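You operate a simulated robot arm through the tools that you are given. There is no shell and no other tool. Be economical: measure what you need, move in short steps, check, and stop when the job is done.

You run a simulated robot arm. Do the job below in one go: nothing can be reset, and whatever is moved stays where it is left.

TASK
Clear the stop, then jog TILT, then ROLL to the angles on the yellow setting card.
Fine: the cards lie in the lower console drawer; leave them there and shut it; the blue reset button clears the stop; leave the motors on.

Only the result counts: the job must be done as asked and must still hold three seconds after the hand-in. Knocking over, shifting, dropping, spilling or breaking anything else fails it.

THE ROBOT
A 6-joint arm with a fingered hand on a trunk, on a base that drives. Base frame: it is fixed to the floor where the robot stands at the start and does not move with it; the origin is under the middle of the robot, x ahead of it, y to its left, z up; the surface under the hand at the start is at about z = 0.83. Readings come in m, rad, newtons and seconds.
With the tool pointing down near the work surface it reaches from about 0.32 to 0.8 m from the robot's upright axis, wherever it stands. Its first joint turns from -2.007 to 2.007 rad. Places, roughly: axis knob [0.6, 0.3, 0.8]; lower drawer of the grey console [0.6, 0.1, 0.5]; red motor switch [0.6, 0, 0.8]. Payload 4 kg.
The TCP is the grasp point between the finger pads, 0.026 m short of the fingertips. In the tool frame z runs along the fingers and y along their closing line. The gripper opens to 0.164 m. The gripper's body begins 0.073 m behind the TCP. The gripper is a hand of 5 fingers: y runs from the thumb to the fingers, the wrist lies at [0, 0, -0.239] in the tool frame, and closing takes about 1.5 s.
Orientation is that of the tool frame in the base frame, as [roll, pitch, yaw] about the fixed x, y, z axes, in that order (R = Rz(yaw) Ry(pitch) Rx(roll)). With the fingers straight down and closing along the base's y, the tool's x points along the base's -x, its y along +y and its z along -z.

THE INTERFACE
- The arm moves only by the tool send_rows. Its argument "deltas" is a list of rows, each an object (a shift or turn left out is 0, a gripper value left out holds the last) with "translation": the shift along the base's x, y, z in m, a list of three; "delta_rot": the turn, a rotation vector about the base's x, y, z in rad, a list of three. In form: [{"translation": [x, y, z], "delta_rot": [ax, ay, az]}, ...]. A call has 1 to 20 rows; each row shifts and turns the commanded pose from where the row before left it. "claw" is the finger opening in m, from 0 to 0.164, set as the call begins (left out, the last holds). Rows are played at 5 a second. More than 0.05 m and 0.15 rad between two rows, or a gripper value outside its range, and nothing of the call is played. A pose out of reach is approached as far as the arm can. The call stops where the force on the tool passes 40 N (or 10 N more than at its start, if that is more) or the arm is blocked; 0.2 s more then pass. The fingers move at their own pace (about 0.045 m/s each) and stop on an object; they squeeze with about 23 N. The grip force told is the motor's: it shows also when the fingers shut on nothing. Time passes only in rows, and 0.2 s behind the last, so rows that do not move let the fingers close. It gives the time, the measured TCP pose, the force on the tool (base axes), the opening and the grip force at its end, in the units of the frame above (readings bear some noise), with the torque about the TCP (base axes, N m) and any sound that the robot's microphone picked up, and new pictures: "views" is both (left out), scene, wrist or none.
- Cameras (640 x 400 px; columns grow to the right, rows downward): "scene" is now at [0.0132, 0.1844, 1.7396]; the picture's right is [0.00, -1.00, 0.00], its down [-0.82, -0.00, -0.57] and it looks along [0.57, 0.00, -0.82] (base axes); focal length 249 px, centre (320, 200). "wrist" rides on the gripper at [0.051, -0.07, -0.093] in the tool frame; the picture's right is [0.81, 0.59, 0.00], its down [-0.43, 0.60, -0.68] and it looks along [-0.40, 0.55, 0.74] (tool axes); focal length 270 px, centre (320, 200).
- slide_trunk(by): slides the trunk up (or, below 0, down) by that many m; the arm and the scene camera ride with it, the base frame stays. It gives what a move gives, with no picture.
- steer(legs): drives the robot by 1 to 6 legs, each [ahead, left, turn to the left] in m, m and rad, along the robot's own axes; the way and the turn of a leg run together, so that a leg with both is an arc; at most 1.5 m and 3.142 rad a leg. The arm and the cameras ride along, it lands a little off, and it stops where it bumps. It gives what a move gives, and a new picture of the scene camera.
- curl_fingers(finger1, finger2, finger3, finger4, thumb_bend): sets how far each is bent, from 0 (flat) to 1 (curled in); at 0.3 the hand is open as for a grip, at 0.7 the pads meet at the TCP. One left out holds its place. A second passes; each finger stops where it meets its share of the squeeze, and holds until it gets a number again. A gripper value or a shape takes the hand back. It gives what a move gives, with no picture; readings hold the bend of each and the force on the fingers (four entries, about 0 where the hand has none), thumb and palm.
- preshape(shape): the hand has 5 fingers and takes this shape, open, in about a second: jaw (thumb against the fingers, like two jaws); tri (thumb and two fingers); tip (a fingertip pinch); poke (one finger out to press); point (the index stretched); flat (the hand flat); cup (the hand cupped); fist (a fist). The gripper value then closes the fingers along that shape, each until it touches; the sizes above hold for jaw. It gives what a move gives, with no picture.
- turn_head(pan, tilt): turns the head with the scene camera to pan (to the left, within 2.705 rad either way) and tilt (down, from -0.506 to 1.204), counted from straight ahead of the robot. It gives what a move gives, and a new picture of the scene camera.
- pixel_to_xyz(camera, pixels): for up to 12 pixels [column, row] of the newest picture of that camera ("zoom" is the newest enlarged one), the place [x, y, z] in the base frame of the surface seen there, good to about 0.002 m. It takes no simulated time.
- zoom(camera, box): a new picture of the part [left, top, right, bottom] of that camera's present view, enlarged. It takes no simulated time.
- close_job(): hands the job in; it is judged then, once.

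Go step by step. Measure first, check grasps and placings, and put right what went wrong. The budget is 80 turns and 260 pictures, counting those below and the enlarged ones. Unless the task says otherwise, let go and move clear before handing in, and close with one line.

The tools are called as a command line: name --argument value ..., lists and objects as JSON in quotes. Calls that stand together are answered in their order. send_rows: Moves the arm, as the interface text tells. Its arguments: {"type":"object","properties":{"deltas":{"type":"array","items":{"type":"object","properties":{"translation":{"type":"array","items":{"type":"number"}},"delta_rot":{"type":"array","items":{"type":"number"}}}}},"claw":{"type":"number"},"views":{"type":"string","enum":["both","scene","wrist","none"]}},"required":["deltas"]} The other tools are called the same way: slide_trunk (by) slides the trunk up or down; preshape (shape) gives the hand a shape; curl_fingers (finger1, finger2, finger3, finger4, thumb_bend) moves the fingers one by one; steer (legs) drives the base; turn_head (pan, tilt) turns the head that bears the scene camera; pixel_to_xyz (camera, pixels) gives the place of the surface under pixels of a picture; zoom (camera, box) takes an enlarged picture of a part of a camera's view; close_job () hands the job in.

At the start:

```text
t: 0.0
tcp_pos: [0.6227, 0.3564, 1.1064]
orientation: [3.141, 0.001, -3.142]
contact_force: [0.1, 0.2, 0.4]
ft_torque: [0.0, 0.0, 0.0]
finger_gap: 0.1641
grip_force: 0.1
shape: jaw
bend: [0.3, 0.3, 0.3, 0.3, 0.3]
finger forces: [0.0, 0.0, 0.0, 0.1, 0.0, 0.0]
trunk travel left (down, up): [-0.8, 0.19]
robot x, y, heading: [0.0009, -0.0006, -0.002]
head pan, tilt: [0.003, 0.969]
```

scene: 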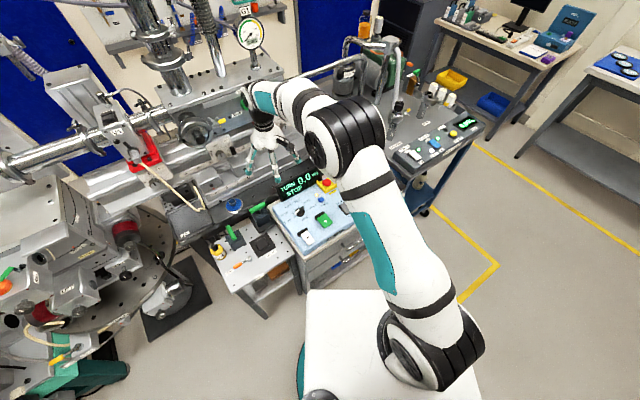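
wrist: 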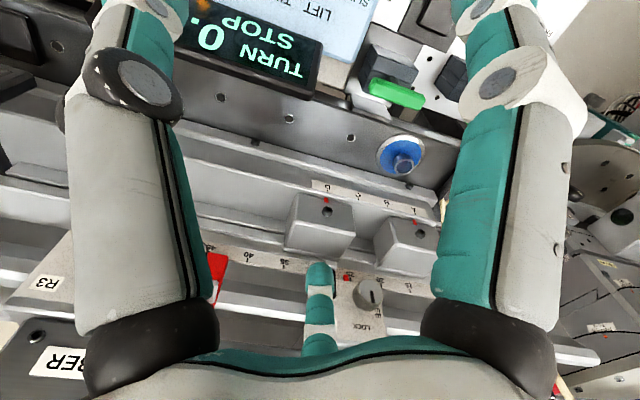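

The scene shows the console around (310,215) with a display reading TURN 0.0 STOP, and a drawer unit below. I'll zoom on the console to read its labels.

zoom --camera "scene" --box '[200, 150, 380, 300]'

zoom --camera "scene" --box '[260, 160, 370, 260]'

zoom --camera "scene" --box '[0, 0, 320, 200]'

```text
2.67 times, centred on (290, 225) of scene
```

zoom: 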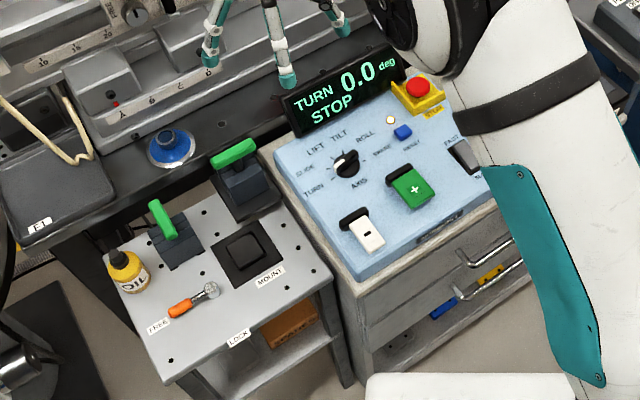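

```text
4.00 times, centred on (315, 210) of scene
```

zoom: 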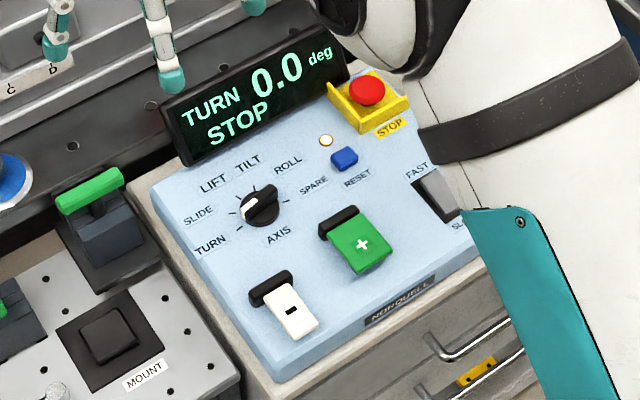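

```text
2.00 times, centred on (160, 100) of scene
```

zoom: 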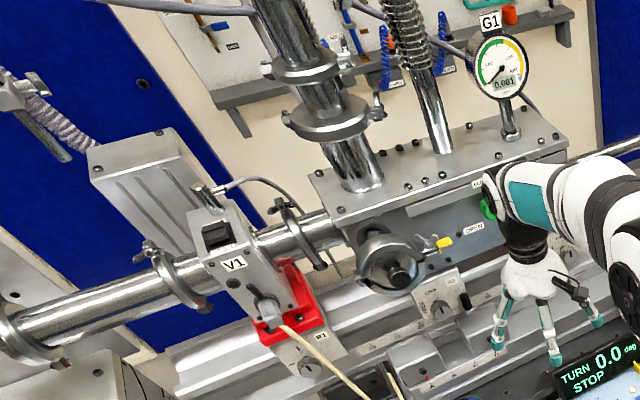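

The console has an AXIS knob (zoom 258,205), green +, white −, blue RESET (345,158), the STOP mushroom and a FAST/SLOW switch. I'll measure them.

zoom --camera "scene" --box '[260, 160, 370, 260]'

pixel_to_xyz --camera "zoom" --pixels '[[258, 205], [345, 158], [368, 90], [360, 250], [295, 312], [270, 285], [340, 220], [436, 195], [460, 345], [478, 372], [200, 300], [280, 375]]'

pixel_to_xyz --camera "scene" --pixels '[[350, 233], [352, 240], [325, 262], [318, 285], [335, 255], [245, 290], [330, 300], [345, 250]]'

```text
4.00 times, centred on (315, 210) of scene
```

zoom: 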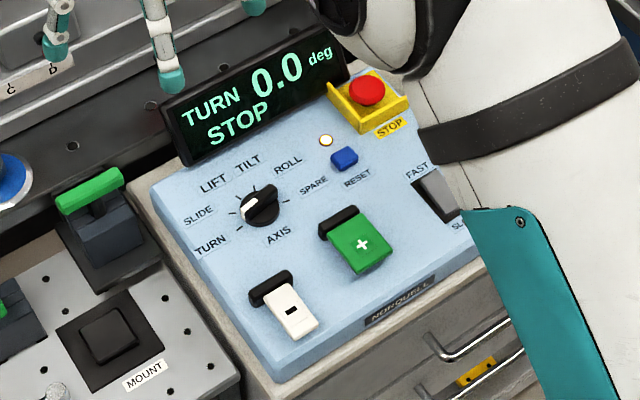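

```text
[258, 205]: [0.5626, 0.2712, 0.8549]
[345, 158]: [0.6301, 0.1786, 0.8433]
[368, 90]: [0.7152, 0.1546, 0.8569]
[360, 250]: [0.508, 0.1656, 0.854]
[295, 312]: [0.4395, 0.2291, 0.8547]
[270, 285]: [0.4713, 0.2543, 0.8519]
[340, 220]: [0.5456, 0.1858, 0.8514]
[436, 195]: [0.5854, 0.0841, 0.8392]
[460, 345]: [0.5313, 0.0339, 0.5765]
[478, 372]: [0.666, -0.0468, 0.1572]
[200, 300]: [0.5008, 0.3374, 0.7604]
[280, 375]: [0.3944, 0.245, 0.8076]
```

```text
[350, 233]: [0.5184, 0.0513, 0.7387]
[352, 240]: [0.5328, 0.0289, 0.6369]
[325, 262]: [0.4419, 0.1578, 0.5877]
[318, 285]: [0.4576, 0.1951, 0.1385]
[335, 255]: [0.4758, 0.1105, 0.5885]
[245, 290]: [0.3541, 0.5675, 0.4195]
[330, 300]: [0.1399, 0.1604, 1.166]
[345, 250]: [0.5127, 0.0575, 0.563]
```

The console stands rotated, with its drawer front facing roughly (-0.84,-0.54). Before driving for a better view, I'll check behind and to the right.

turn_head --pan -1.5 --tilt 0.8

turn_head --pan -2.6 --tilt 0.8

```text
t: 1.6
tcp_pos: [0.6223, 0.3579, 1.1077]
orientation: [3.141, 0.001, -3.14]
contact_force: [0.0, 0.2, -0.8]
ft_torque: [0.0, 0.02, -0.01]
finger_gap: 0.1638
grip_force: 0.0
shape: jaw
bend: [0.3, 0.3, 0.3, 0.3, 0.3]
finger forces: [0.1, 0.0, 0.1, 0.0, 0.0, 0.1]
trunk travel left (down, up): [-0.8, 0.19]
robot x, y, heading: [-0.0019, -0.0016, -0.002]
head pan, tilt: [-1.499, 0.799]
```

scene: 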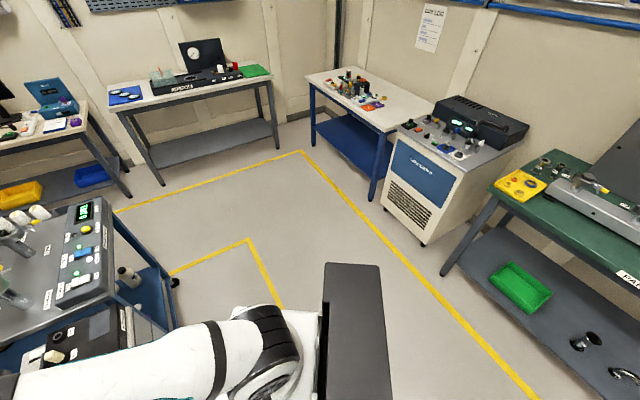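

```text
t: 2.9
tcp_pos: [0.6234, 0.3566, 1.1078]
orientation: [3.142, 0.0, 3.142]
contact_force: [-0.1, -0.8, 1.2]
ft_torque: [0.04, 0.01, -0.05]
finger_gap: 0.164
grip_force: 0.1
shape: jaw
bend: [0.3, 0.3, 0.3, 0.3, 0.3]
finger forces: [0.1, 0.1, 0.0, 0.1, 0.0, 0.1]
trunk travel left (down, up): [-0.8, 0.19]
robot x, y, heading: [-0.0, -0.004, -0.002]
head pan, tilt: [-2.601, 0.799]
```

scene: 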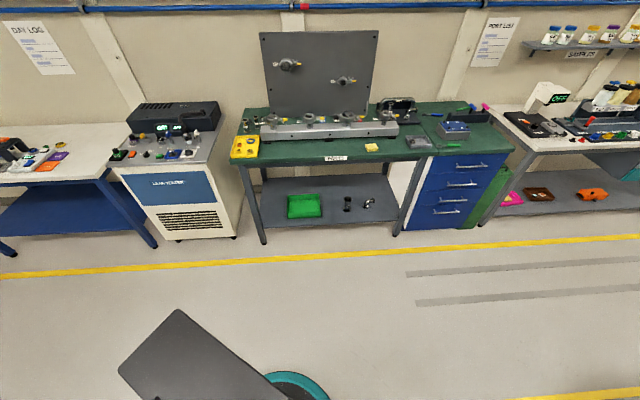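

The floor behind is clear for over 1 m. I'll back 0.5 m and look at the console front.

steer --legs '[[-0.5, 0, 0], [0, 0, 0.5]]'

turn_head --pan -0.1 --tilt 0.75

```text
t: 7.3
tcp_pos: [-0.1203, 0.6128, 1.1084]
orientation: [-3.141, 0.001, -2.636]
contact_force: [0.7, 0.1, -0.1]
ft_torque: [0.0, -0.03, -0.01]
finger_gap: 0.1641
grip_force: 0.0
shape: jaw
bend: [0.3, 0.3, 0.3, 0.3, 0.3]
finger forces: [0.1, 0.0, 0.0, 0.1, 0.1, 0.0]
trunk travel left (down, up): [-0.8, 0.19]
robot x, y, heading: [-0.4896, 0.0013, 0.501]
head pan, tilt: [-2.601, 0.799]
```

scene: 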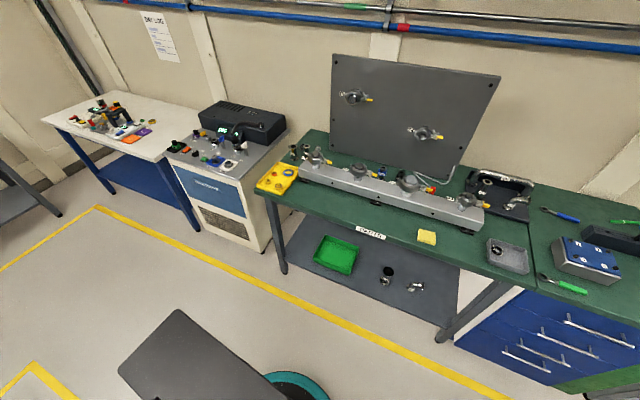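

```text
t: 9.6
tcp_pos: [-0.1205, 0.6132, 1.1082]
orientation: [-3.141, 0.0, -2.637]
contact_force: [-0.4, -1.1, 0.5]
ft_torque: [0.02, -0.01, 0.0]
finger_gap: 0.1638
grip_force: 0.1
shape: jaw
bend: [0.3, 0.3, 0.3, 0.3, 0.3]
finger forces: [0.0, 0.0, 0.1, 0.1, 0.0, 0.1]
trunk travel left (down, up): [-0.8, 0.19]
robot x, y, heading: [-0.4953, -0.0005, 0.504]
head pan, tilt: [-0.099, 0.75]
```

scene: 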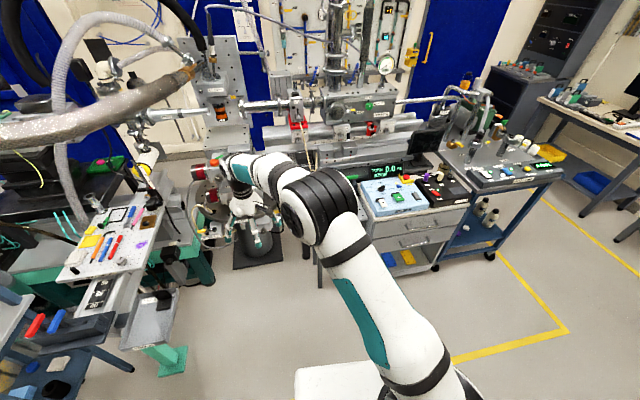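

The console front is now visible around (410,220). I'll zoom in.

zoom --camera "scene" --box '[340, 150, 500, 280]'

pixel_to_xyz --camera "scene" --pixels '[[379, 217], [379, 247], [455, 205], [455, 235], [376, 218], [440, 226], [405, 244], [412, 229], [418, 243]]'

zoom --camera "scene" --box '[360, 170, 440, 220]'

```text
3.08 times, centred on (420, 215) of scene
```

zoom: 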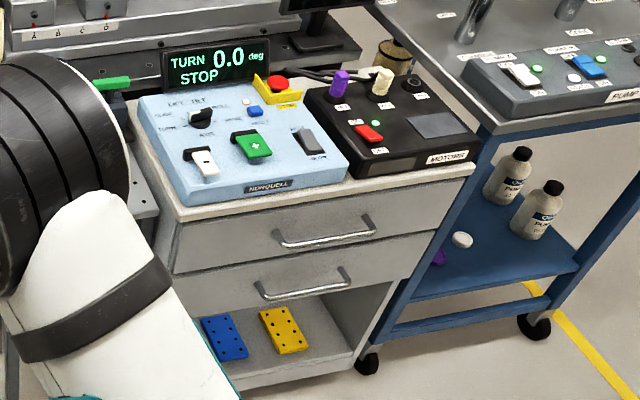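

```text
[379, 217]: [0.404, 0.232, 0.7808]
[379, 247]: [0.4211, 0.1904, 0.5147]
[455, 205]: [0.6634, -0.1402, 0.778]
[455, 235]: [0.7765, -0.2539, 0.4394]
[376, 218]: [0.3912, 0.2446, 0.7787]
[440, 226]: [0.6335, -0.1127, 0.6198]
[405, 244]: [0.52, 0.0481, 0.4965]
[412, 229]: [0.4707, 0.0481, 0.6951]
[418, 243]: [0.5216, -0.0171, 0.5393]
```

```text
8.00 times, centred on (400, 195) of scene
```

zoom: 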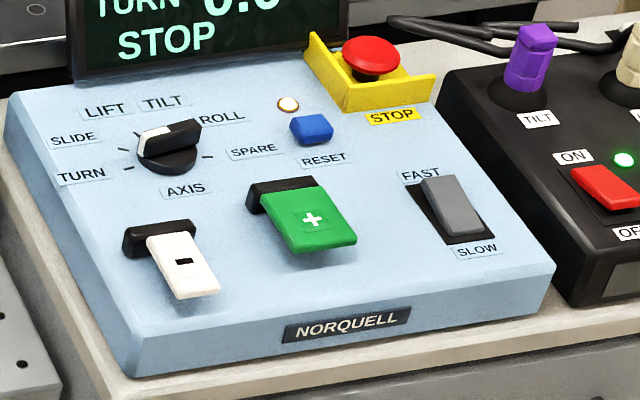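

zoom --camera "scene" --box '[380, 195, 460, 245]'

pixel_to_xyz --camera "zoom" --pixels '[[200, 187], [310, 175], [200, 340], [240, 334], [295, 318], [330, 310], [350, 275], [250, 250], [300, 240], [160, 315], [420, 255], [260, 315]]'

```text
8.00 times, centred on (420, 220) of scene
```

zoom: 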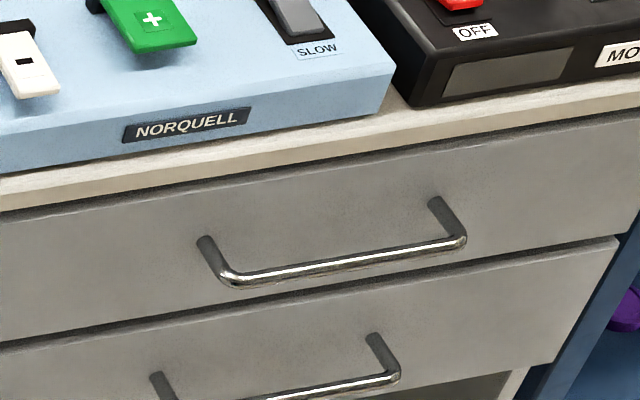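

```text
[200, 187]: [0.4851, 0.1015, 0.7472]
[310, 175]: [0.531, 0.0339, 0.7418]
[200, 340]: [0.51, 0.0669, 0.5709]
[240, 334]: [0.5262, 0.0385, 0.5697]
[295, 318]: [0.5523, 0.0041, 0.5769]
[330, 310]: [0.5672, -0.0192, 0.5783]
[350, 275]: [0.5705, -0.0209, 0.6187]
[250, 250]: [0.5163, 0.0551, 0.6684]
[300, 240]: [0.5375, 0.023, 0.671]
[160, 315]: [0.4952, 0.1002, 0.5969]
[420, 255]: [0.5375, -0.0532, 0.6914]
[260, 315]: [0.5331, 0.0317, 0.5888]
```

zoom --camera "scene" --box '[380, 205, 460, 255]'

pixel_to_xyz --camera "zoom" --pixels '[[185, 333], [235, 324], [280, 316], [340, 306], [395, 296], [155, 297], [375, 257], [235, 206], [320, 190], [450, 165], [250, 290], [300, 280]]'

```text
8.00 times, centred on (420, 230) of scene
```

zoom: 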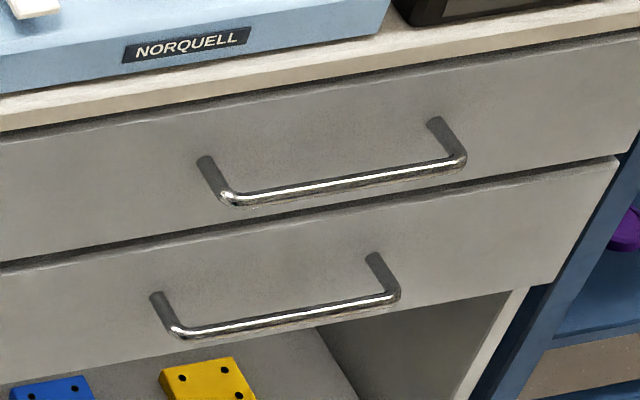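

```text
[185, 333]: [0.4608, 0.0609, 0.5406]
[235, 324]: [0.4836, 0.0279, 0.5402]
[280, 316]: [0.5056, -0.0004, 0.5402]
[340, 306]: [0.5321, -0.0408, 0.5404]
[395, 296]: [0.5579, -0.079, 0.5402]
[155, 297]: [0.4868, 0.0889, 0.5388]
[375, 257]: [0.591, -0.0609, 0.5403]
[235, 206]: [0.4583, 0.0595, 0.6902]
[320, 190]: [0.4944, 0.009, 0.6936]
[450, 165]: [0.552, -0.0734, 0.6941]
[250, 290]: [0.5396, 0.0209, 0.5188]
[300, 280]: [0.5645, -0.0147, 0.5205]
```

Lower handle bar runs (0.461,0.061)→(0.558,-0.079) at z=0.54. I'll drive to stand square in front of it, about 0.85 m back.

steer --legs '[[0.03, -0.576, 0.103]]'

turn_head --pan 0.0 --tilt 0.85

```text
t: 12.9
tcp_pos: [0.1453, 0.1718, 1.1075]
orientation: [-3.141, 0.001, -2.533]
contact_force: [0.5, -0.9, 0.4]
ft_torque: [0.0, 0.0, 0.02]
finger_gap: 0.1635
grip_force: 0.0
shape: jaw
bend: [0.3, 0.3, 0.3, 0.3, 0.3]
finger forces: [0.1, 0.0, 0.0, 0.0, 0.1, 0.0]
trunk travel left (down, up): [-0.8, 0.19]
robot x, y, heading: [-0.1586, -0.4745, 0.61]
head pan, tilt: [-0.099, 0.75]
```

scene: 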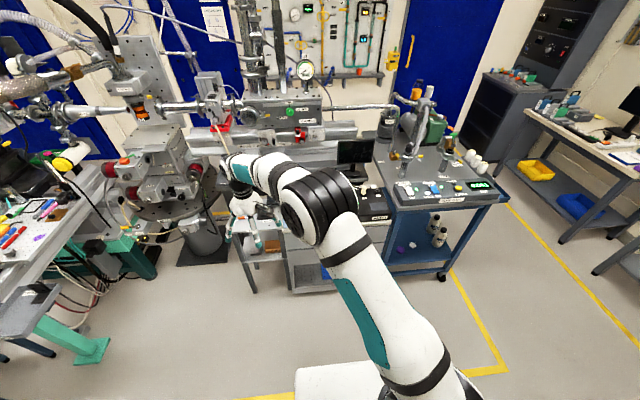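

```text
t: 13.5
tcp_pos: [0.1459, 0.172, 1.1071]
orientation: [-3.141, -0.001, -2.533]
contact_force: [-0.5, 0.5, 0.1]
ft_torque: [-0.01, -0.03, 0.01]
finger_gap: 0.1642
grip_force: 0.0
shape: jaw
bend: [0.3, 0.3, 0.3, 0.3, 0.3]
finger forces: [0.1, 0.1, 0.0, 0.0, 0.0, 0.1]
trunk travel left (down, up): [-0.8, 0.19]
robot x, y, heading: [-0.1629, -0.4786, 0.616]
head pan, tilt: [0.0, 0.85]
```

scene: 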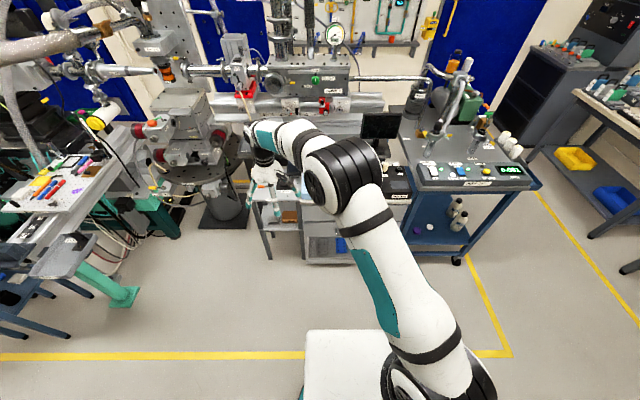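

I'm 0.82 m from the handle, square on. I'll turn the hand to point forward horizontally, with the fingers above and thumb below, while centring it in front of the robot at height.

send_rows --deltas '[{"delta_rot": [0.0814, -0.1173, 0], "translation": [0.005, -0.03, 0]}, {"delta_rot": [0.0814, -0.1173, 0], "translation": [0.005, -0.03, 0]}, {"delta_rot": [0.0814, -0.1173, 0], "translation": [0.005, -0.03, 0]}, {"delta_rot": [0.0814, -0.1173, 0], "translation": [0.005, -0.03, 0]}, {"delta_rot": [0.0814, -0.1173, 0], "translation": [0.005, -0.03, 0]}, {"delta_rot": [0.0814, -0.1173, 0], "translation": [0.005, -0.03, 0]}, {"delta_rot": [0.0814, -0.1173, 0], "translation": [0.005, -0.03, 0]}, {"delta_rot": [0.0814, -0.1173, 0], "translation": [0.005, -0.03, 0]}, {"delta_rot": [0.0814, -0.1173, 0], "translation": [0.005, -0.03, 0]}, {"delta_rot": [0.0814, -0.1173, 0], "translation": [0.005, -0.03, 0]}, {"delta_rot": [0.0814, -0.1173, 0], "translation": [0.005, -0.03, 0]}]' --views "none"

send_rows --deltas '[{"delta_rot": [0.1173, 0.0814, 0]}, {"delta_rot": [0.1173, 0.0814, 0]}, {"delta_rot": [0.1173, 0.0814, 0]}, {"delta_rot": [0.1173, 0.0814, 0]}, {"delta_rot": [0.1173, 0.0814, 0]}, {"delta_rot": [0.1173, 0.0814, 0]}, {"delta_rot": [0.1173, 0.0814, 0]}, {"delta_rot": [0.1173, 0.0814, 0]}, {"delta_rot": [0.1173, 0.0814, 0]}, {"delta_rot": [0.1173, 0.0814, 0]}, {"delta_rot": [0.1173, 0.0814, 0]}]'

```text
t: 15.9
tcp_pos: [0.2558, -0.0685, 1.1567]
orientation: [-3.073, 1.531, -2.469]
contact_force: [-0.3, 0.5, 0.7]
ft_torque: [0.0, -0.01, 0.04]
finger_gap: 0.1638
grip_force: 0.1
shape: jaw
bend: [0.3, 0.3, 0.3, 0.3, 0.3]
finger forces: [0.0, 0.1, 0.0, 0.1, 0.1, 0.0]
out of reach, approached as far as the arm can: row 8, 9, 10, 11
trunk travel left (down, up): [-0.8, 0.19]
robot x, y, heading: [-0.1577, -0.4738, 0.608]
head pan, tilt: [0.0, 0.85]
```

```text
t: 18.3
tcp_pos: [0.2625, -0.0538, 1.1748]
orientation: [1.575, 0.065, 2.173]
contact_force: [-0.1, 0.4, -0.2]
ft_torque: [0.01, 0.0, 0.02]
finger_gap: 0.1639
grip_force: 0.1
shape: jaw
bend: [0.3, 0.3, 0.3, 0.3, 0.3]
finger forces: [0.0, 0.0, 0.0, 0.0, 0.0, 0.0]
out of reach, approached as far as the arm can: row 1, 11
trunk travel left (down, up): [-0.8, 0.19]
robot x, y, heading: [-0.1632, -0.4781, 0.608]
head pan, tilt: [0.0, 0.85]
```

scene: 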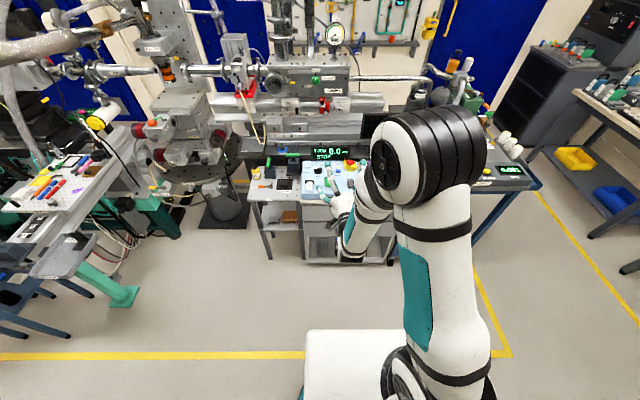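
wrist: 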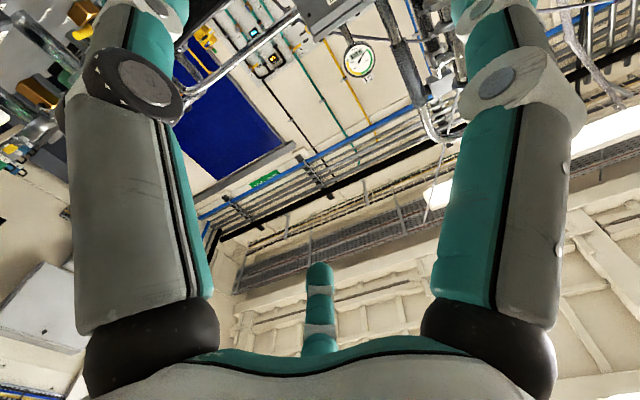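

The hand now points forward correctly, fingers above. I'll check the height of the robot's own deck before lowering the trunk.

pixel_to_xyz --camera "scene" --pixels '[[345, 350], [345, 332], [335, 205], [345, 240], [430, 140]]'

slide_trunk --by -0.3

```text
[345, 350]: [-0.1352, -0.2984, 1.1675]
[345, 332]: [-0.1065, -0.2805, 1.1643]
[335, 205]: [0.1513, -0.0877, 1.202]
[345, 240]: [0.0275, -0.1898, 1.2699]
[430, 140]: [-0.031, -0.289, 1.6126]
```

```text
t: 21.3
tcp_pos: [0.2628, -0.0538, 0.8758]
orientation: [1.575, 0.066, 2.174]
contact_force: [1.1, -0.5, -0.4]
ft_torque: [-0.01, 0.0, 0.03]
finger_gap: 0.1637
grip_force: 0.1
shape: jaw
bend: [0.3, 0.3, 0.3, 0.3, 0.3]
finger forces: [0.0, 0.0, 0.1, 0.0, 0.1, 0.0]
trunk travel left (down, up): [-0.5, 0.49]
robot x, y, heading: [-0.1647, -0.4791, 0.609]
head pan, tilt: [0.0, 0.85]
```

slide_trunk --by -0.32

turn_head --pan 0.0 --tilt 0.75

```text
t: 24.5
tcp_pos: [0.2626, -0.0532, 0.5563]
orientation: [1.574, 0.066, 2.173]
contact_force: [1.5, -0.2, -0.5]
ft_torque: [-0.01, -0.01, 0.01]
finger_gap: 0.1636
grip_force: 0.0
shape: jaw
bend: [0.3, 0.3, 0.3, 0.3, 0.3]
finger forces: [0.0, 0.0, 0.1, 0.0, 0.0, 0.1]
trunk travel left (down, up): [-0.18, 0.81]
robot x, y, heading: [-0.1628, -0.4733, 0.61]
head pan, tilt: [0.0, 0.85]
```

```text
t: 25.2
tcp_pos: [0.2615, -0.0532, 0.5549]
orientation: [1.574, 0.065, 2.172]
contact_force: [0.4, -0.7, -0.9]
ft_torque: [-0.02, 0.0, 0.0]
finger_gap: 0.1639
grip_force: 0.1
shape: jaw
bend: [0.3, 0.3, 0.3, 0.3, 0.3]
finger forces: [0.0, 0.1, 0.0, 0.0, 0.0, 0.0]
trunk travel left (down, up): [-0.18, 0.81]
robot x, y, heading: [-0.1611, -0.4772, 0.609]
head pan, tilt: [0.0, 0.75]
```

scene: 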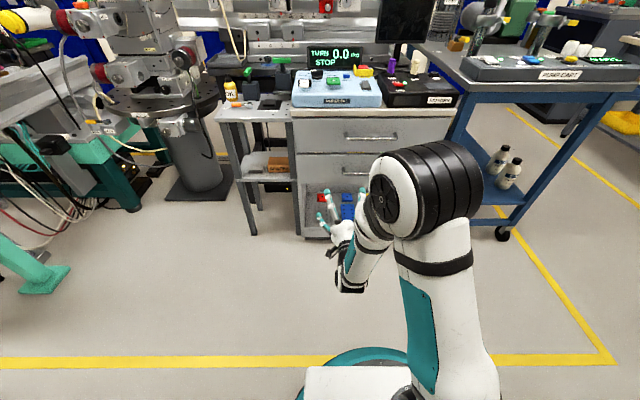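

The drawers are visible at (370,135) and (370,165). I'll re-measure the lower handle.

zoom --camera "scene" --box '[290, 110, 450, 230]'

pixel_to_xyz --camera "scene" --pixels '[[352, 169], [358, 169], [365, 169], [345, 168], [375, 139], [340, 177], [340, 180], [340, 160]]'

```text
3.33 times, centred on (370, 170) of scene
```

zoom: 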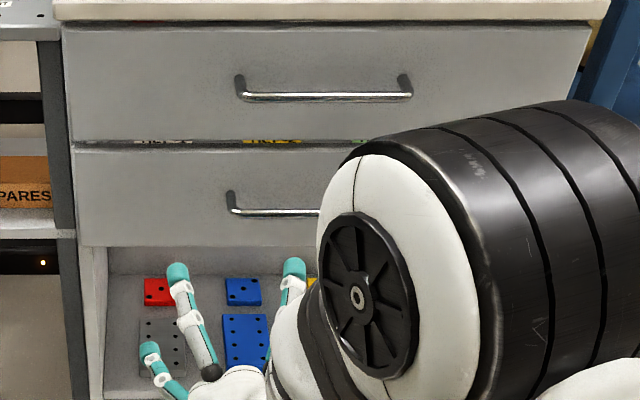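

```text
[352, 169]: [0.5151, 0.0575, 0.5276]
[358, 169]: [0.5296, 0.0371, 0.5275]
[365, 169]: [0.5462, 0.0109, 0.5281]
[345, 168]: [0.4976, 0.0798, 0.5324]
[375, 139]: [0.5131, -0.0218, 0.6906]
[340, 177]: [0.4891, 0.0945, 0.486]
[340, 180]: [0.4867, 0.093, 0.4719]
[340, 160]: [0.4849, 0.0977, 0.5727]
```

Handle bar is 0.041 m off the drawer front. I'll line up laterally and in height, then check the pose.

send_rows --deltas '[{"translation": [0.015, -0.0213, -0.004]}, {"translation": [0.015, -0.0213, -0.004]}, {"translation": [0.015, -0.0213, -0.004]}, {"translation": [0.015, -0.0213, -0.004]}]'

```text
t: 26.2
tcp_pos: [0.2812, -0.0834, 0.5601]
orientation: [1.578, 0.082, 2.157]
contact_force: [-0.7, -0.7, 0.5]
ft_torque: [0.0, 0.02, -0.05]
finger_gap: 0.164
grip_force: 0.1
shape: jaw
bend: [0.3, 0.3, 0.3, 0.3, 0.3]
finger forces: [0.1, 0.1, 0.0, 0.1, 0.0, 0.0]
out of reach, approached as far as the arm can: row 1, 2, 3, 4
trunk travel left (down, up): [-0.18, 0.81]
robot x, y, heading: [-0.1563, -0.4779, 0.609]
head pan, tilt: [0.0, 0.75]
```

scene: 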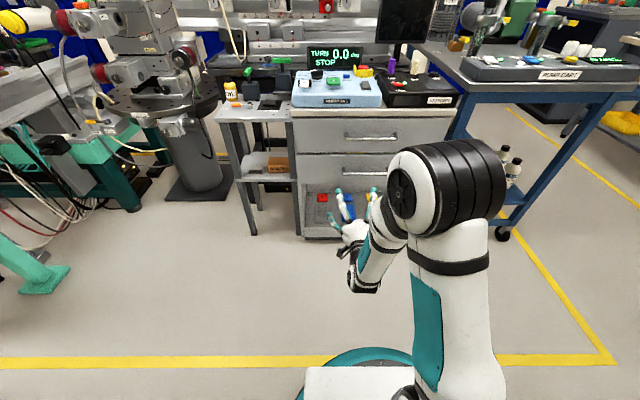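
wrist: 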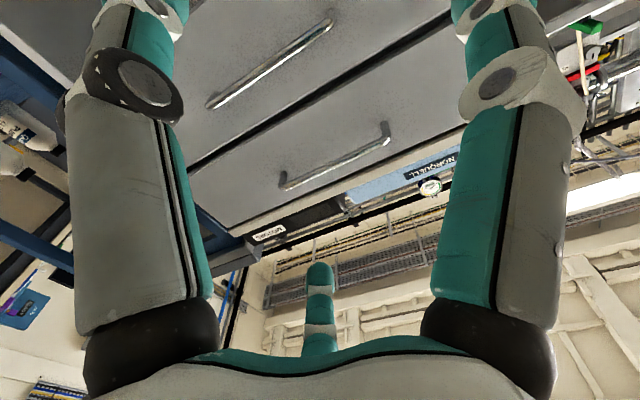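

The arm is too folded there, so I'll extend forward and let it settle onto the commanded pose.

send_rows --deltas '[{"translation": [0.0246, 0.0171, 0]}, {"translation": [0.0246, 0.0171, 0]}, {"translation": [0.0246, 0.0171, 0]}, {"translation": [0.0246, 0.0171, 0]}]' --views "wrist"

```text
t: 27.2
tcp_pos: [0.3591, 0.0046, 0.5597]
orientation: [1.576, 0.065, 2.164]
contact_force: [0.0, -0.2, 0.2]
ft_torque: [-0.02, 0.01, 0.0]
finger_gap: 0.1641
grip_force: 0.0
shape: jaw
bend: [0.3, 0.3, 0.3, 0.3, 0.3]
finger forces: [0.1, 0.1, 0.1, 0.1, 0.1, 0.0]
out of reach, approached as far as the arm can: row 1, 2, 3, 4
trunk travel left (down, up): [-0.18, 0.81]
robot x, y, heading: [-0.1613, -0.4774, 0.611]
head pan, tilt: [0.0, 0.75]
```

wrist: 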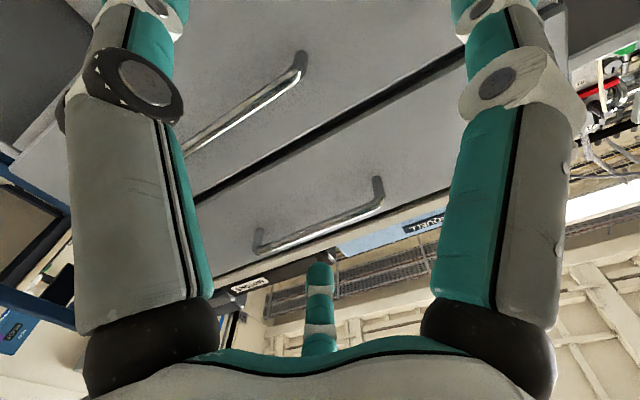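

The lateral position is stuck 0.1 m left, since the arm is too folded. I'll back the base 0.12 m and extend.

steer --legs '[[-0.12, -0.03, 0]]'

send_rows --deltas '[{"translation": [0.0246, 0.0171, 0]}, {"translation": [0.0246, 0.0171, 0]}, {"translation": [0.0246, 0.0171, 0]}]' --views "wrist"

```text
t: 28.4
tcp_pos: [0.2761, -0.0886, 0.56]
orientation: [1.579, 0.067, 2.165]
contact_force: [-0.9, -1.2, -0.8]
ft_torque: [-0.02, -0.01, 0.01]
finger_gap: 0.1639
grip_force: 0.0
shape: jaw
bend: [0.3, 0.3, 0.3, 0.3, 0.3]
finger forces: [0.0, 0.1, 0.0, 0.1, 0.0, 0.0]
trunk travel left (down, up): [-0.18, 0.81]
robot x, y, heading: [-0.2425, -0.5717, 0.61]
head pan, tilt: [0.0, 0.75]
```

scene: 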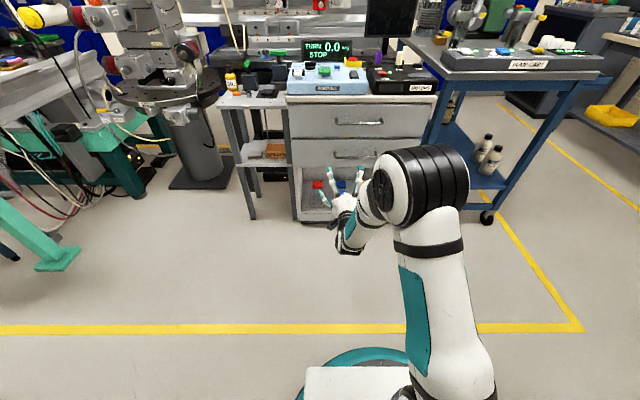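

```text
t: 29.2
tcp_pos: [0.3476, -0.0338, 0.5617]
orientation: [1.579, 0.066, 2.152]
contact_force: [-0.4, 0.9, -0.4]
ft_torque: [-0.01, -0.01, 0.04]
finger_gap: 0.1639
grip_force: 0.0
shape: jaw
bend: [0.3, 0.3, 0.3, 0.3, 0.3]
finger forces: [0.0, 0.0, 0.1, 0.0, 0.0, 0.0]
out of reach, approached as far as the arm can: row 3
trunk travel left (down, up): [-0.18, 0.81]
robot x, y, heading: [-0.2405, -0.5645, 0.612]
head pan, tilt: [0.0, 0.75]
```

wrist: 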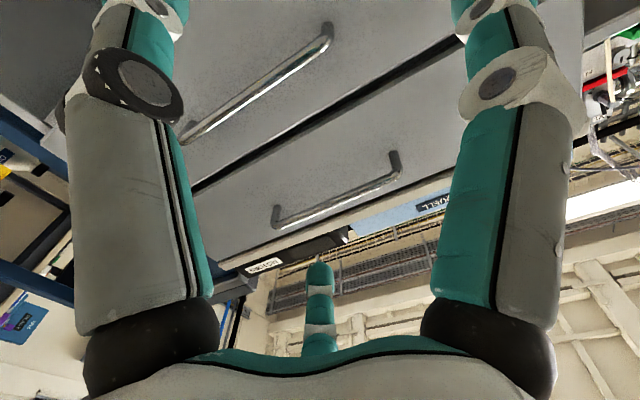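

The arm can't point forward with the hand near its centreline, so I'll shift the base to the right and work with the hand offset to the left.

steer --legs '[[0.05, -0.23, 0]]'

send_rows --deltas '[{"translation": [-0.0228, 0.0329, 0]}, {"translation": [-0.0228, 0.0329, 0]}, {"translation": [-0.0228, 0.0329, 0]}, {"translation": [-0.0228, 0.0329, 0]}]' --views "both"

```text
t: 31.0
tcp_pos: [0.5201, -0.1925, 0.5613]
orientation: [1.577, 0.069, 2.152]
contact_force: [-0.1, 0.0, 0.4]
ft_torque: [-0.01, 0.0, 0.0]
finger_gap: 0.1641
grip_force: 0.1
shape: jaw
bend: [0.3, 0.3, 0.3, 0.3, 0.3]
finger forces: [0.1, 0.0, 0.1, 0.0, 0.1, 0.0]
trunk travel left (down, up): [-0.18, 0.81]
robot x, y, heading: [-0.0722, -0.7255, 0.611]
head pan, tilt: [0.0, 0.75]
```

scene: 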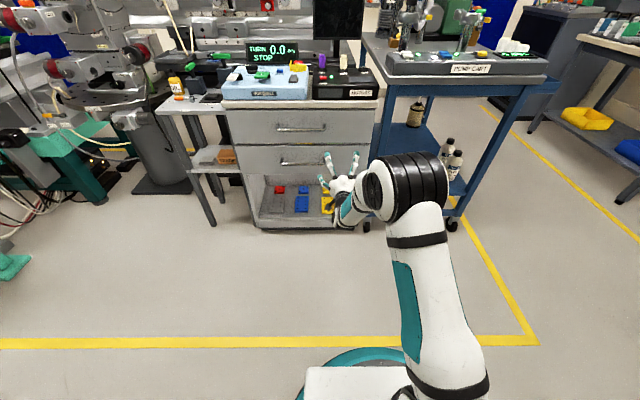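

```text
t: 32.0
tcp_pos: [0.4294, -0.0599, 0.5625]
orientation: [1.576, 0.066, 2.152]
contact_force: [0.1, -0.1, 0.5]
ft_torque: [0.0, 0.0, 0.02]
finger_gap: 0.1638
grip_force: 0.0
shape: jaw
bend: [0.3, 0.3, 0.3, 0.3, 0.3]
finger forces: [0.0, 0.0, 0.1, 0.0, 0.0, 0.0]
trunk travel left (down, up): [-0.18, 0.81]
robot x, y, heading: [-0.0677, -0.7307, 0.606]
head pan, tilt: [0.0, 0.75]
```

scene: 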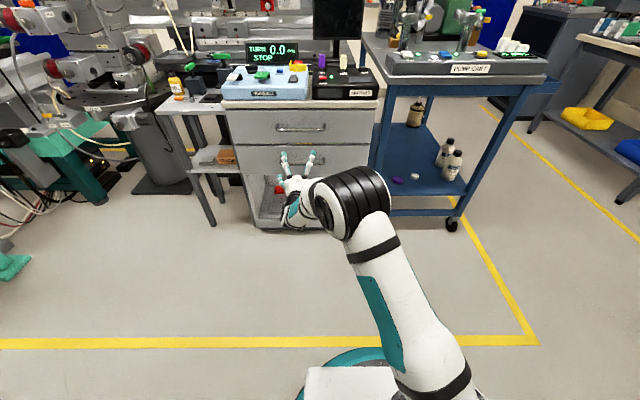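
wrist: 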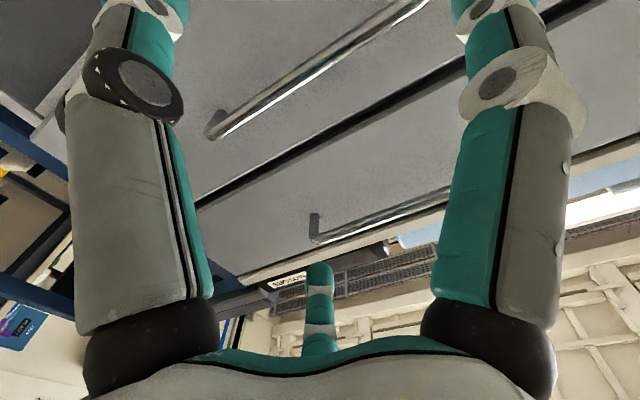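

The reach is fine now. I'll advance 0.095 m and drop 0.022 m so that the bar sits between the fingers.

send_rows --deltas '[{"translation": [0.01, 0.0065, -0.0075]}, {"translation": [0.01, 0.0065, -0.0075]}, {"translation": [0.01, 0.0065, -0.0075]}, {"translation": [0.016, 0.0107, 0]}, {"translation": [0.016, 0.0107, 0]}, {"translation": [0.016, 0.0107, 0]}]' --views "both"

```text
t: 33.4
tcp_pos: [0.5078, -0.0081, 0.5398]
orientation: [1.576, 0.066, 2.153]
contact_force: [-0.5, -0.6, -0.5]
ft_torque: [-0.04, 0.03, -0.04]
finger_gap: 0.1638
grip_force: 0.1
shape: jaw
bend: [0.3, 0.3, 0.3, 0.3, 0.3]
finger forces: [0.0, 0.0, 0.0, 0.0, 0.1, 0.1]
trunk travel left (down, up): [-0.18, 0.81]
robot x, y, heading: [-0.0707, -0.7274, 0.613]
head pan, tilt: [0.0, 0.75]
```

scene: 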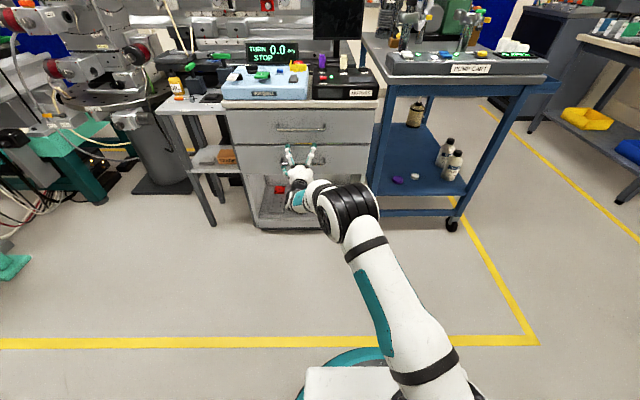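
wrist: 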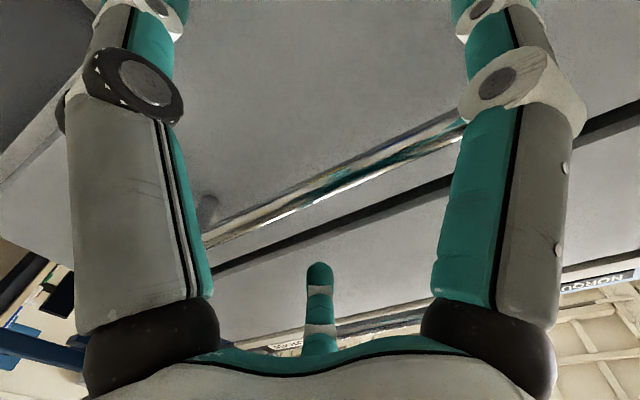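

The bar crosses between the fingers, so I'll close on it.

send_rows --deltas '[{}, {}, {}, {}, {}, {}, {}, {}, {}]' --claw 0.0 --views "wrist"

```text
t: 35.4
tcp_pos: [0.5081, -0.0098, 0.5394]
orientation: [1.577, 0.066, 2.153]
contact_force: [0.8, 0.7, -0.2]
ft_torque: [-0.01, 0.06, -0.01]
finger_gap: 0.0144
grip_force: 0.1
shape: jaw
bend: [0.49, 0.7, 0.7, 0.38, 0.7]
finger forces: [1.6, 0.3, 0.1, 1.3, 2.3, 0.1]
trunk travel left (down, up): [-0.18, 0.81]
robot x, y, heading: [-0.0674, -0.7263, 0.608]
head pan, tilt: [0.0, 0.75]
```

wrist: 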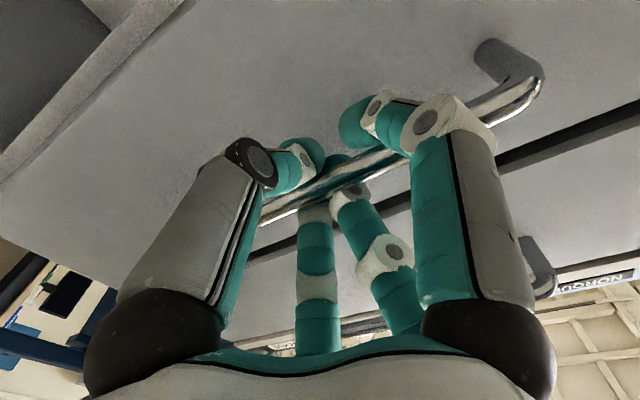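

The fingers have hooked around the bar. I'll pull back 0.12 m first.

send_rows --deltas '[{"translation": [-0.0164, -0.0114, 0]}, {"translation": [-0.0164, -0.0114, 0]}, {"translation": [-0.0164, -0.0114, 0]}, {"translation": [-0.0164, -0.0114, 0]}, {"translation": [-0.0164, -0.0114, 0]}, {"translation": [-0.0164, -0.0114, 0]}]' --views "scene"

```text
t: 36.8
tcp_pos: [0.4086, -0.0791, 0.5395]
orientation: [1.58, 0.068, 2.152]
contact_force: [1.6, -3.3, -7.0]
ft_torque: [0.09, 0.02, -0.03]
finger_gap: 0.0065
grip_force: 22.7
shape: jaw
bend: [0.82, 0.7, 0.7, 0.86, 0.71]
finger forces: [14.4, 4.7, 0.7, 9.8, 0.1, 0.0]
trunk travel left (down, up): [-0.18, 0.81]
robot x, y, heading: [-0.0659, -0.7201, 0.607]
head pan, tilt: [0.0, 0.75]
```

scene: 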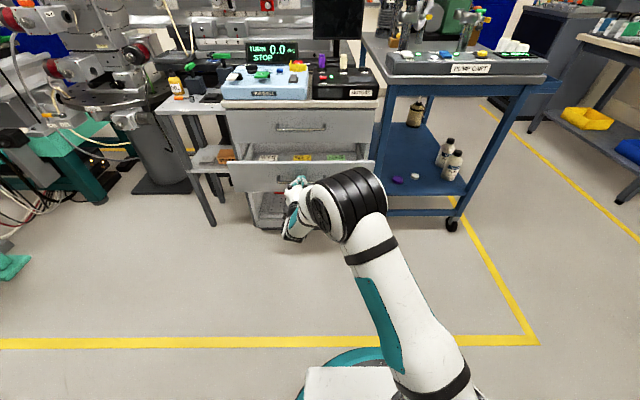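

The drawer is opening and cards are visible at about (268,157), (304,157) and (335,157). I'll zoom in.

zoom --camera "scene" --box '[225, 135, 385, 195]'

zoom --camera "scene" --box '[285, 148, 325, 168]'

```text
4.00 times, centred on (305, 165) of scene
```

zoom: 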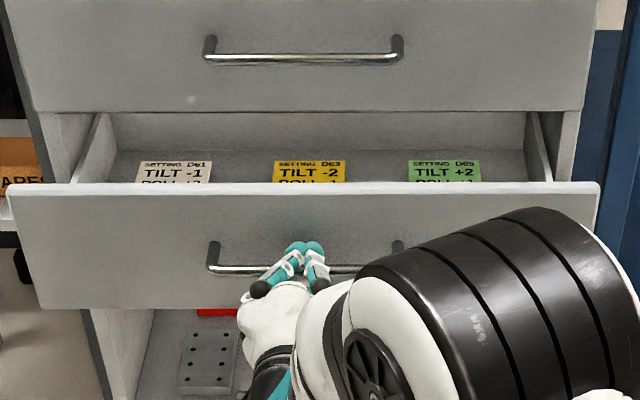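

```text
16.00 times, centred on (305, 158) of scene
```

zoom: 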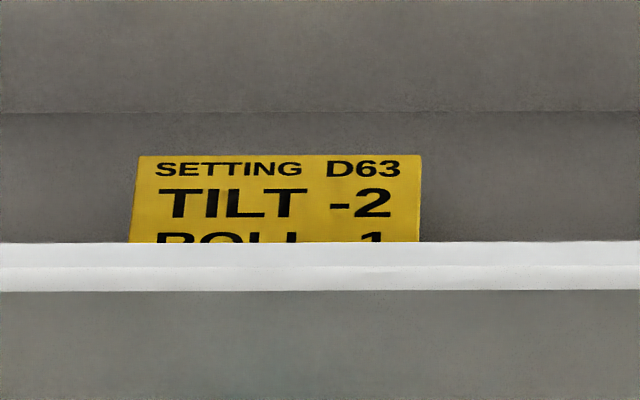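

Yellow D63 reads TILT -2, but ROLL is hidden by the drawer front. I'll pull a little more.

send_rows --deltas '[{"translation": [-0.0164, -0.0114, 0]}, {"translation": [-0.0164, -0.0114, 0]}, {"translation": [-0.0164, -0.0114, 0]}, {"translation": [-0.0164, -0.0114, 0]}]' --views "none"

zoom --camera "scene" --box '[265, 140, 345, 190]'

```text
t: 37.8
tcp_pos: [0.343, -0.1248, 0.5387]
orientation: [1.578, 0.067, 2.151]
contact_force: [3.8, -7.4, -7.6]
ft_torque: [0.04, 0.03, -0.04]
finger_gap: 0.0067
grip_force: 23.6
shape: jaw
bend: [0.82, 0.7, 0.7, 0.86, 0.71]
finger forces: [15.4, 4.8, 1.1, 9.7, 0.0, 0.0]
trunk travel left (down, up): [-0.18, 0.81]
robot x, y, heading: [-0.0704, -0.7267, 0.61]
head pan, tilt: [0.0, 0.75]
```

```text
8.00 times, centred on (305, 165) of scene
```

zoom: 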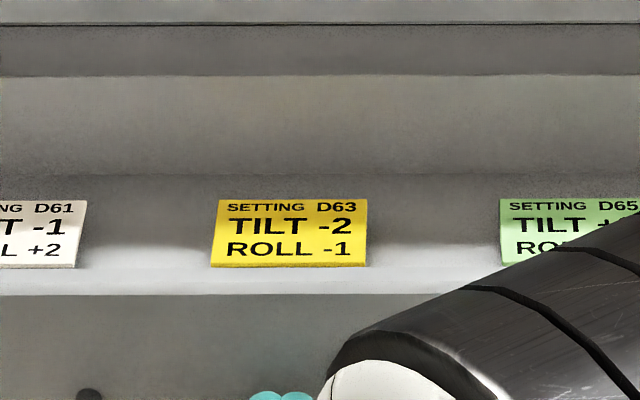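

zoom --camera "scene" --box '[285, 160, 317, 180]'

send_rows --deltas '[{"translation": [0.0205, 0.0142, 0]}, {"translation": [0.0205, 0.0142, 0]}, {"translation": [0.0205, 0.0142, 0]}, {"translation": [0.0205, 0.0142, 0]}, {"translation": [0.0205, 0.0142, 0]}, {"translation": [0.0205, 0.0142, 0]}, {"translation": [0.0205, 0.0142, 0]}, {"translation": [0.014, 0.0098, 0]}]' --views "scene"

```text
16.00 times, centred on (301, 170) of scene
```

zoom: 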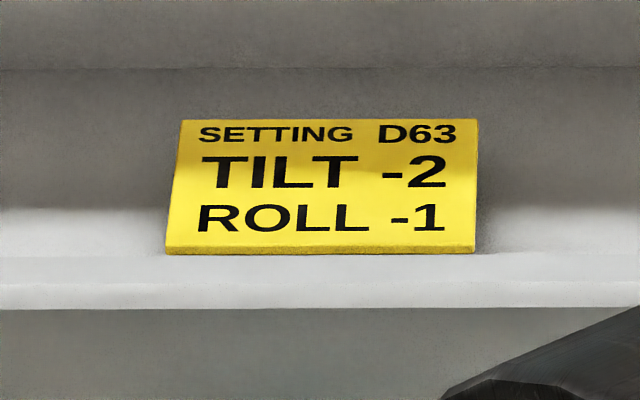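

```text
t: 39.6
tcp_pos: [0.5, -0.0141, 0.5391]
orientation: [1.576, 0.068, 2.153]
contact_force: [3.2, -1.5, -3.8]
ft_torque: [0.05, 0.03, -0.03]
finger_gap: 0.0062
grip_force: 23.2
shape: jaw
bend: [0.82, 0.7, 0.7, 0.86, 0.71]
finger forces: [15.9, 6.3, 1.7, 9.4, 0.0, 0.1]
trunk travel left (down, up): [-0.18, 0.81]
robot x, y, heading: [-0.0698, -0.7281, 0.613]
head pan, tilt: [0.0, 0.75]
```

scene: 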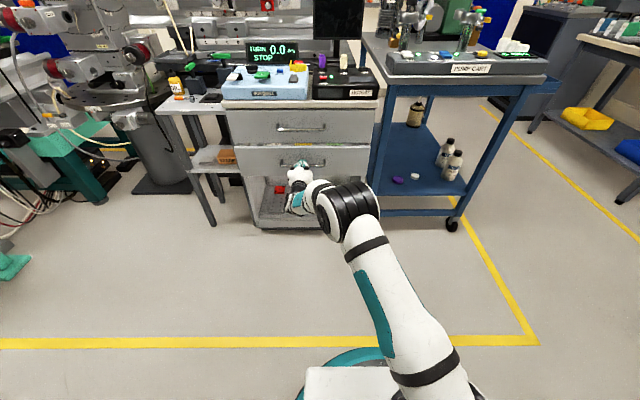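

Card: TILT -2, ROLL -1. I'll push the drawer the rest of the way home.

send_rows --deltas '[{"translation": [0.0066, 0.0046, 0]}, {"translation": [0.0066, 0.0046, 0]}, {"translation": [0.0066, 0.0046, 0]}]' --views "scene"

zoom --camera "scene" --box '[215, 100, 385, 206]'

```text
t: 40.4
tcp_pos: [0.5175, 0.0015, 0.5391]
orientation: [1.58, 0.069, 2.155]
contact_force: [-14.8, -13.2, -6.6]
ft_torque: [0.29, 0.11, -0.16]
finger_gap: 0.0057
grip_force: 23.0
shape: jaw
bend: [0.82, 0.7, 0.7, 0.88, 0.71]
finger forces: [0.7, 0.9, 0.5, 8.1, 0.0, 0.0]
trunk travel left (down, up): [-0.18, 0.81]
robot x, y, heading: [-0.0719, -0.7232, 0.608]
head pan, tilt: [0.0, 0.75]
```

scene: 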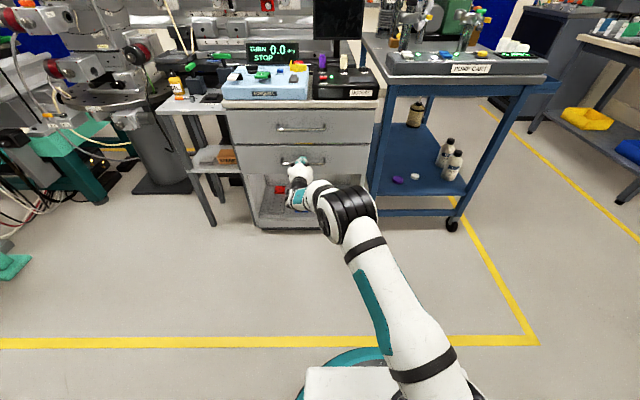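

```text
3.76 times, centred on (300, 153) of scene
```

zoom: 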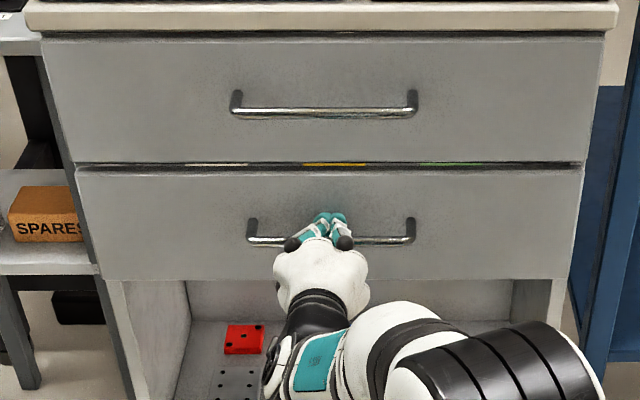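

The drawer is home with a 20 N contact force. I'll release the fingers in place, then back straight out.

send_rows --deltas '[{"translation": [-0.006, -0.0042, 0]}, {}, {}, {}, {}, {}, {}, {}, {}]' --claw 0.164 --views "wrist"

```text
t: 42.4
tcp_pos: [0.5134, -0.0042, 0.5396]
orientation: [1.577, 0.066, 2.15]
contact_force: [0.8, 0.0, -0.3]
ft_torque: [0.04, 0.02, -0.03]
finger_gap: 0.1639
grip_force: 0.1
shape: jaw
bend: [0.3, 0.3, 0.3, 0.3, 0.3]
finger forces: [0.0, 0.1, 0.0, 0.0, 0.1, 0.0]
trunk travel left (down, up): [-0.18, 0.81]
robot x, y, heading: [-0.0739, -0.728, 0.611]
head pan, tilt: [0.0, 0.75]
```

wrist: 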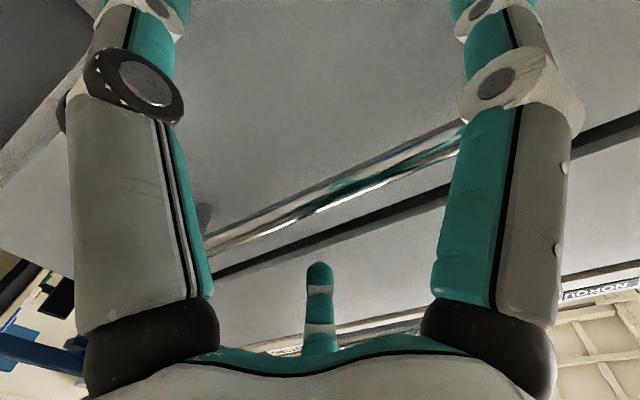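

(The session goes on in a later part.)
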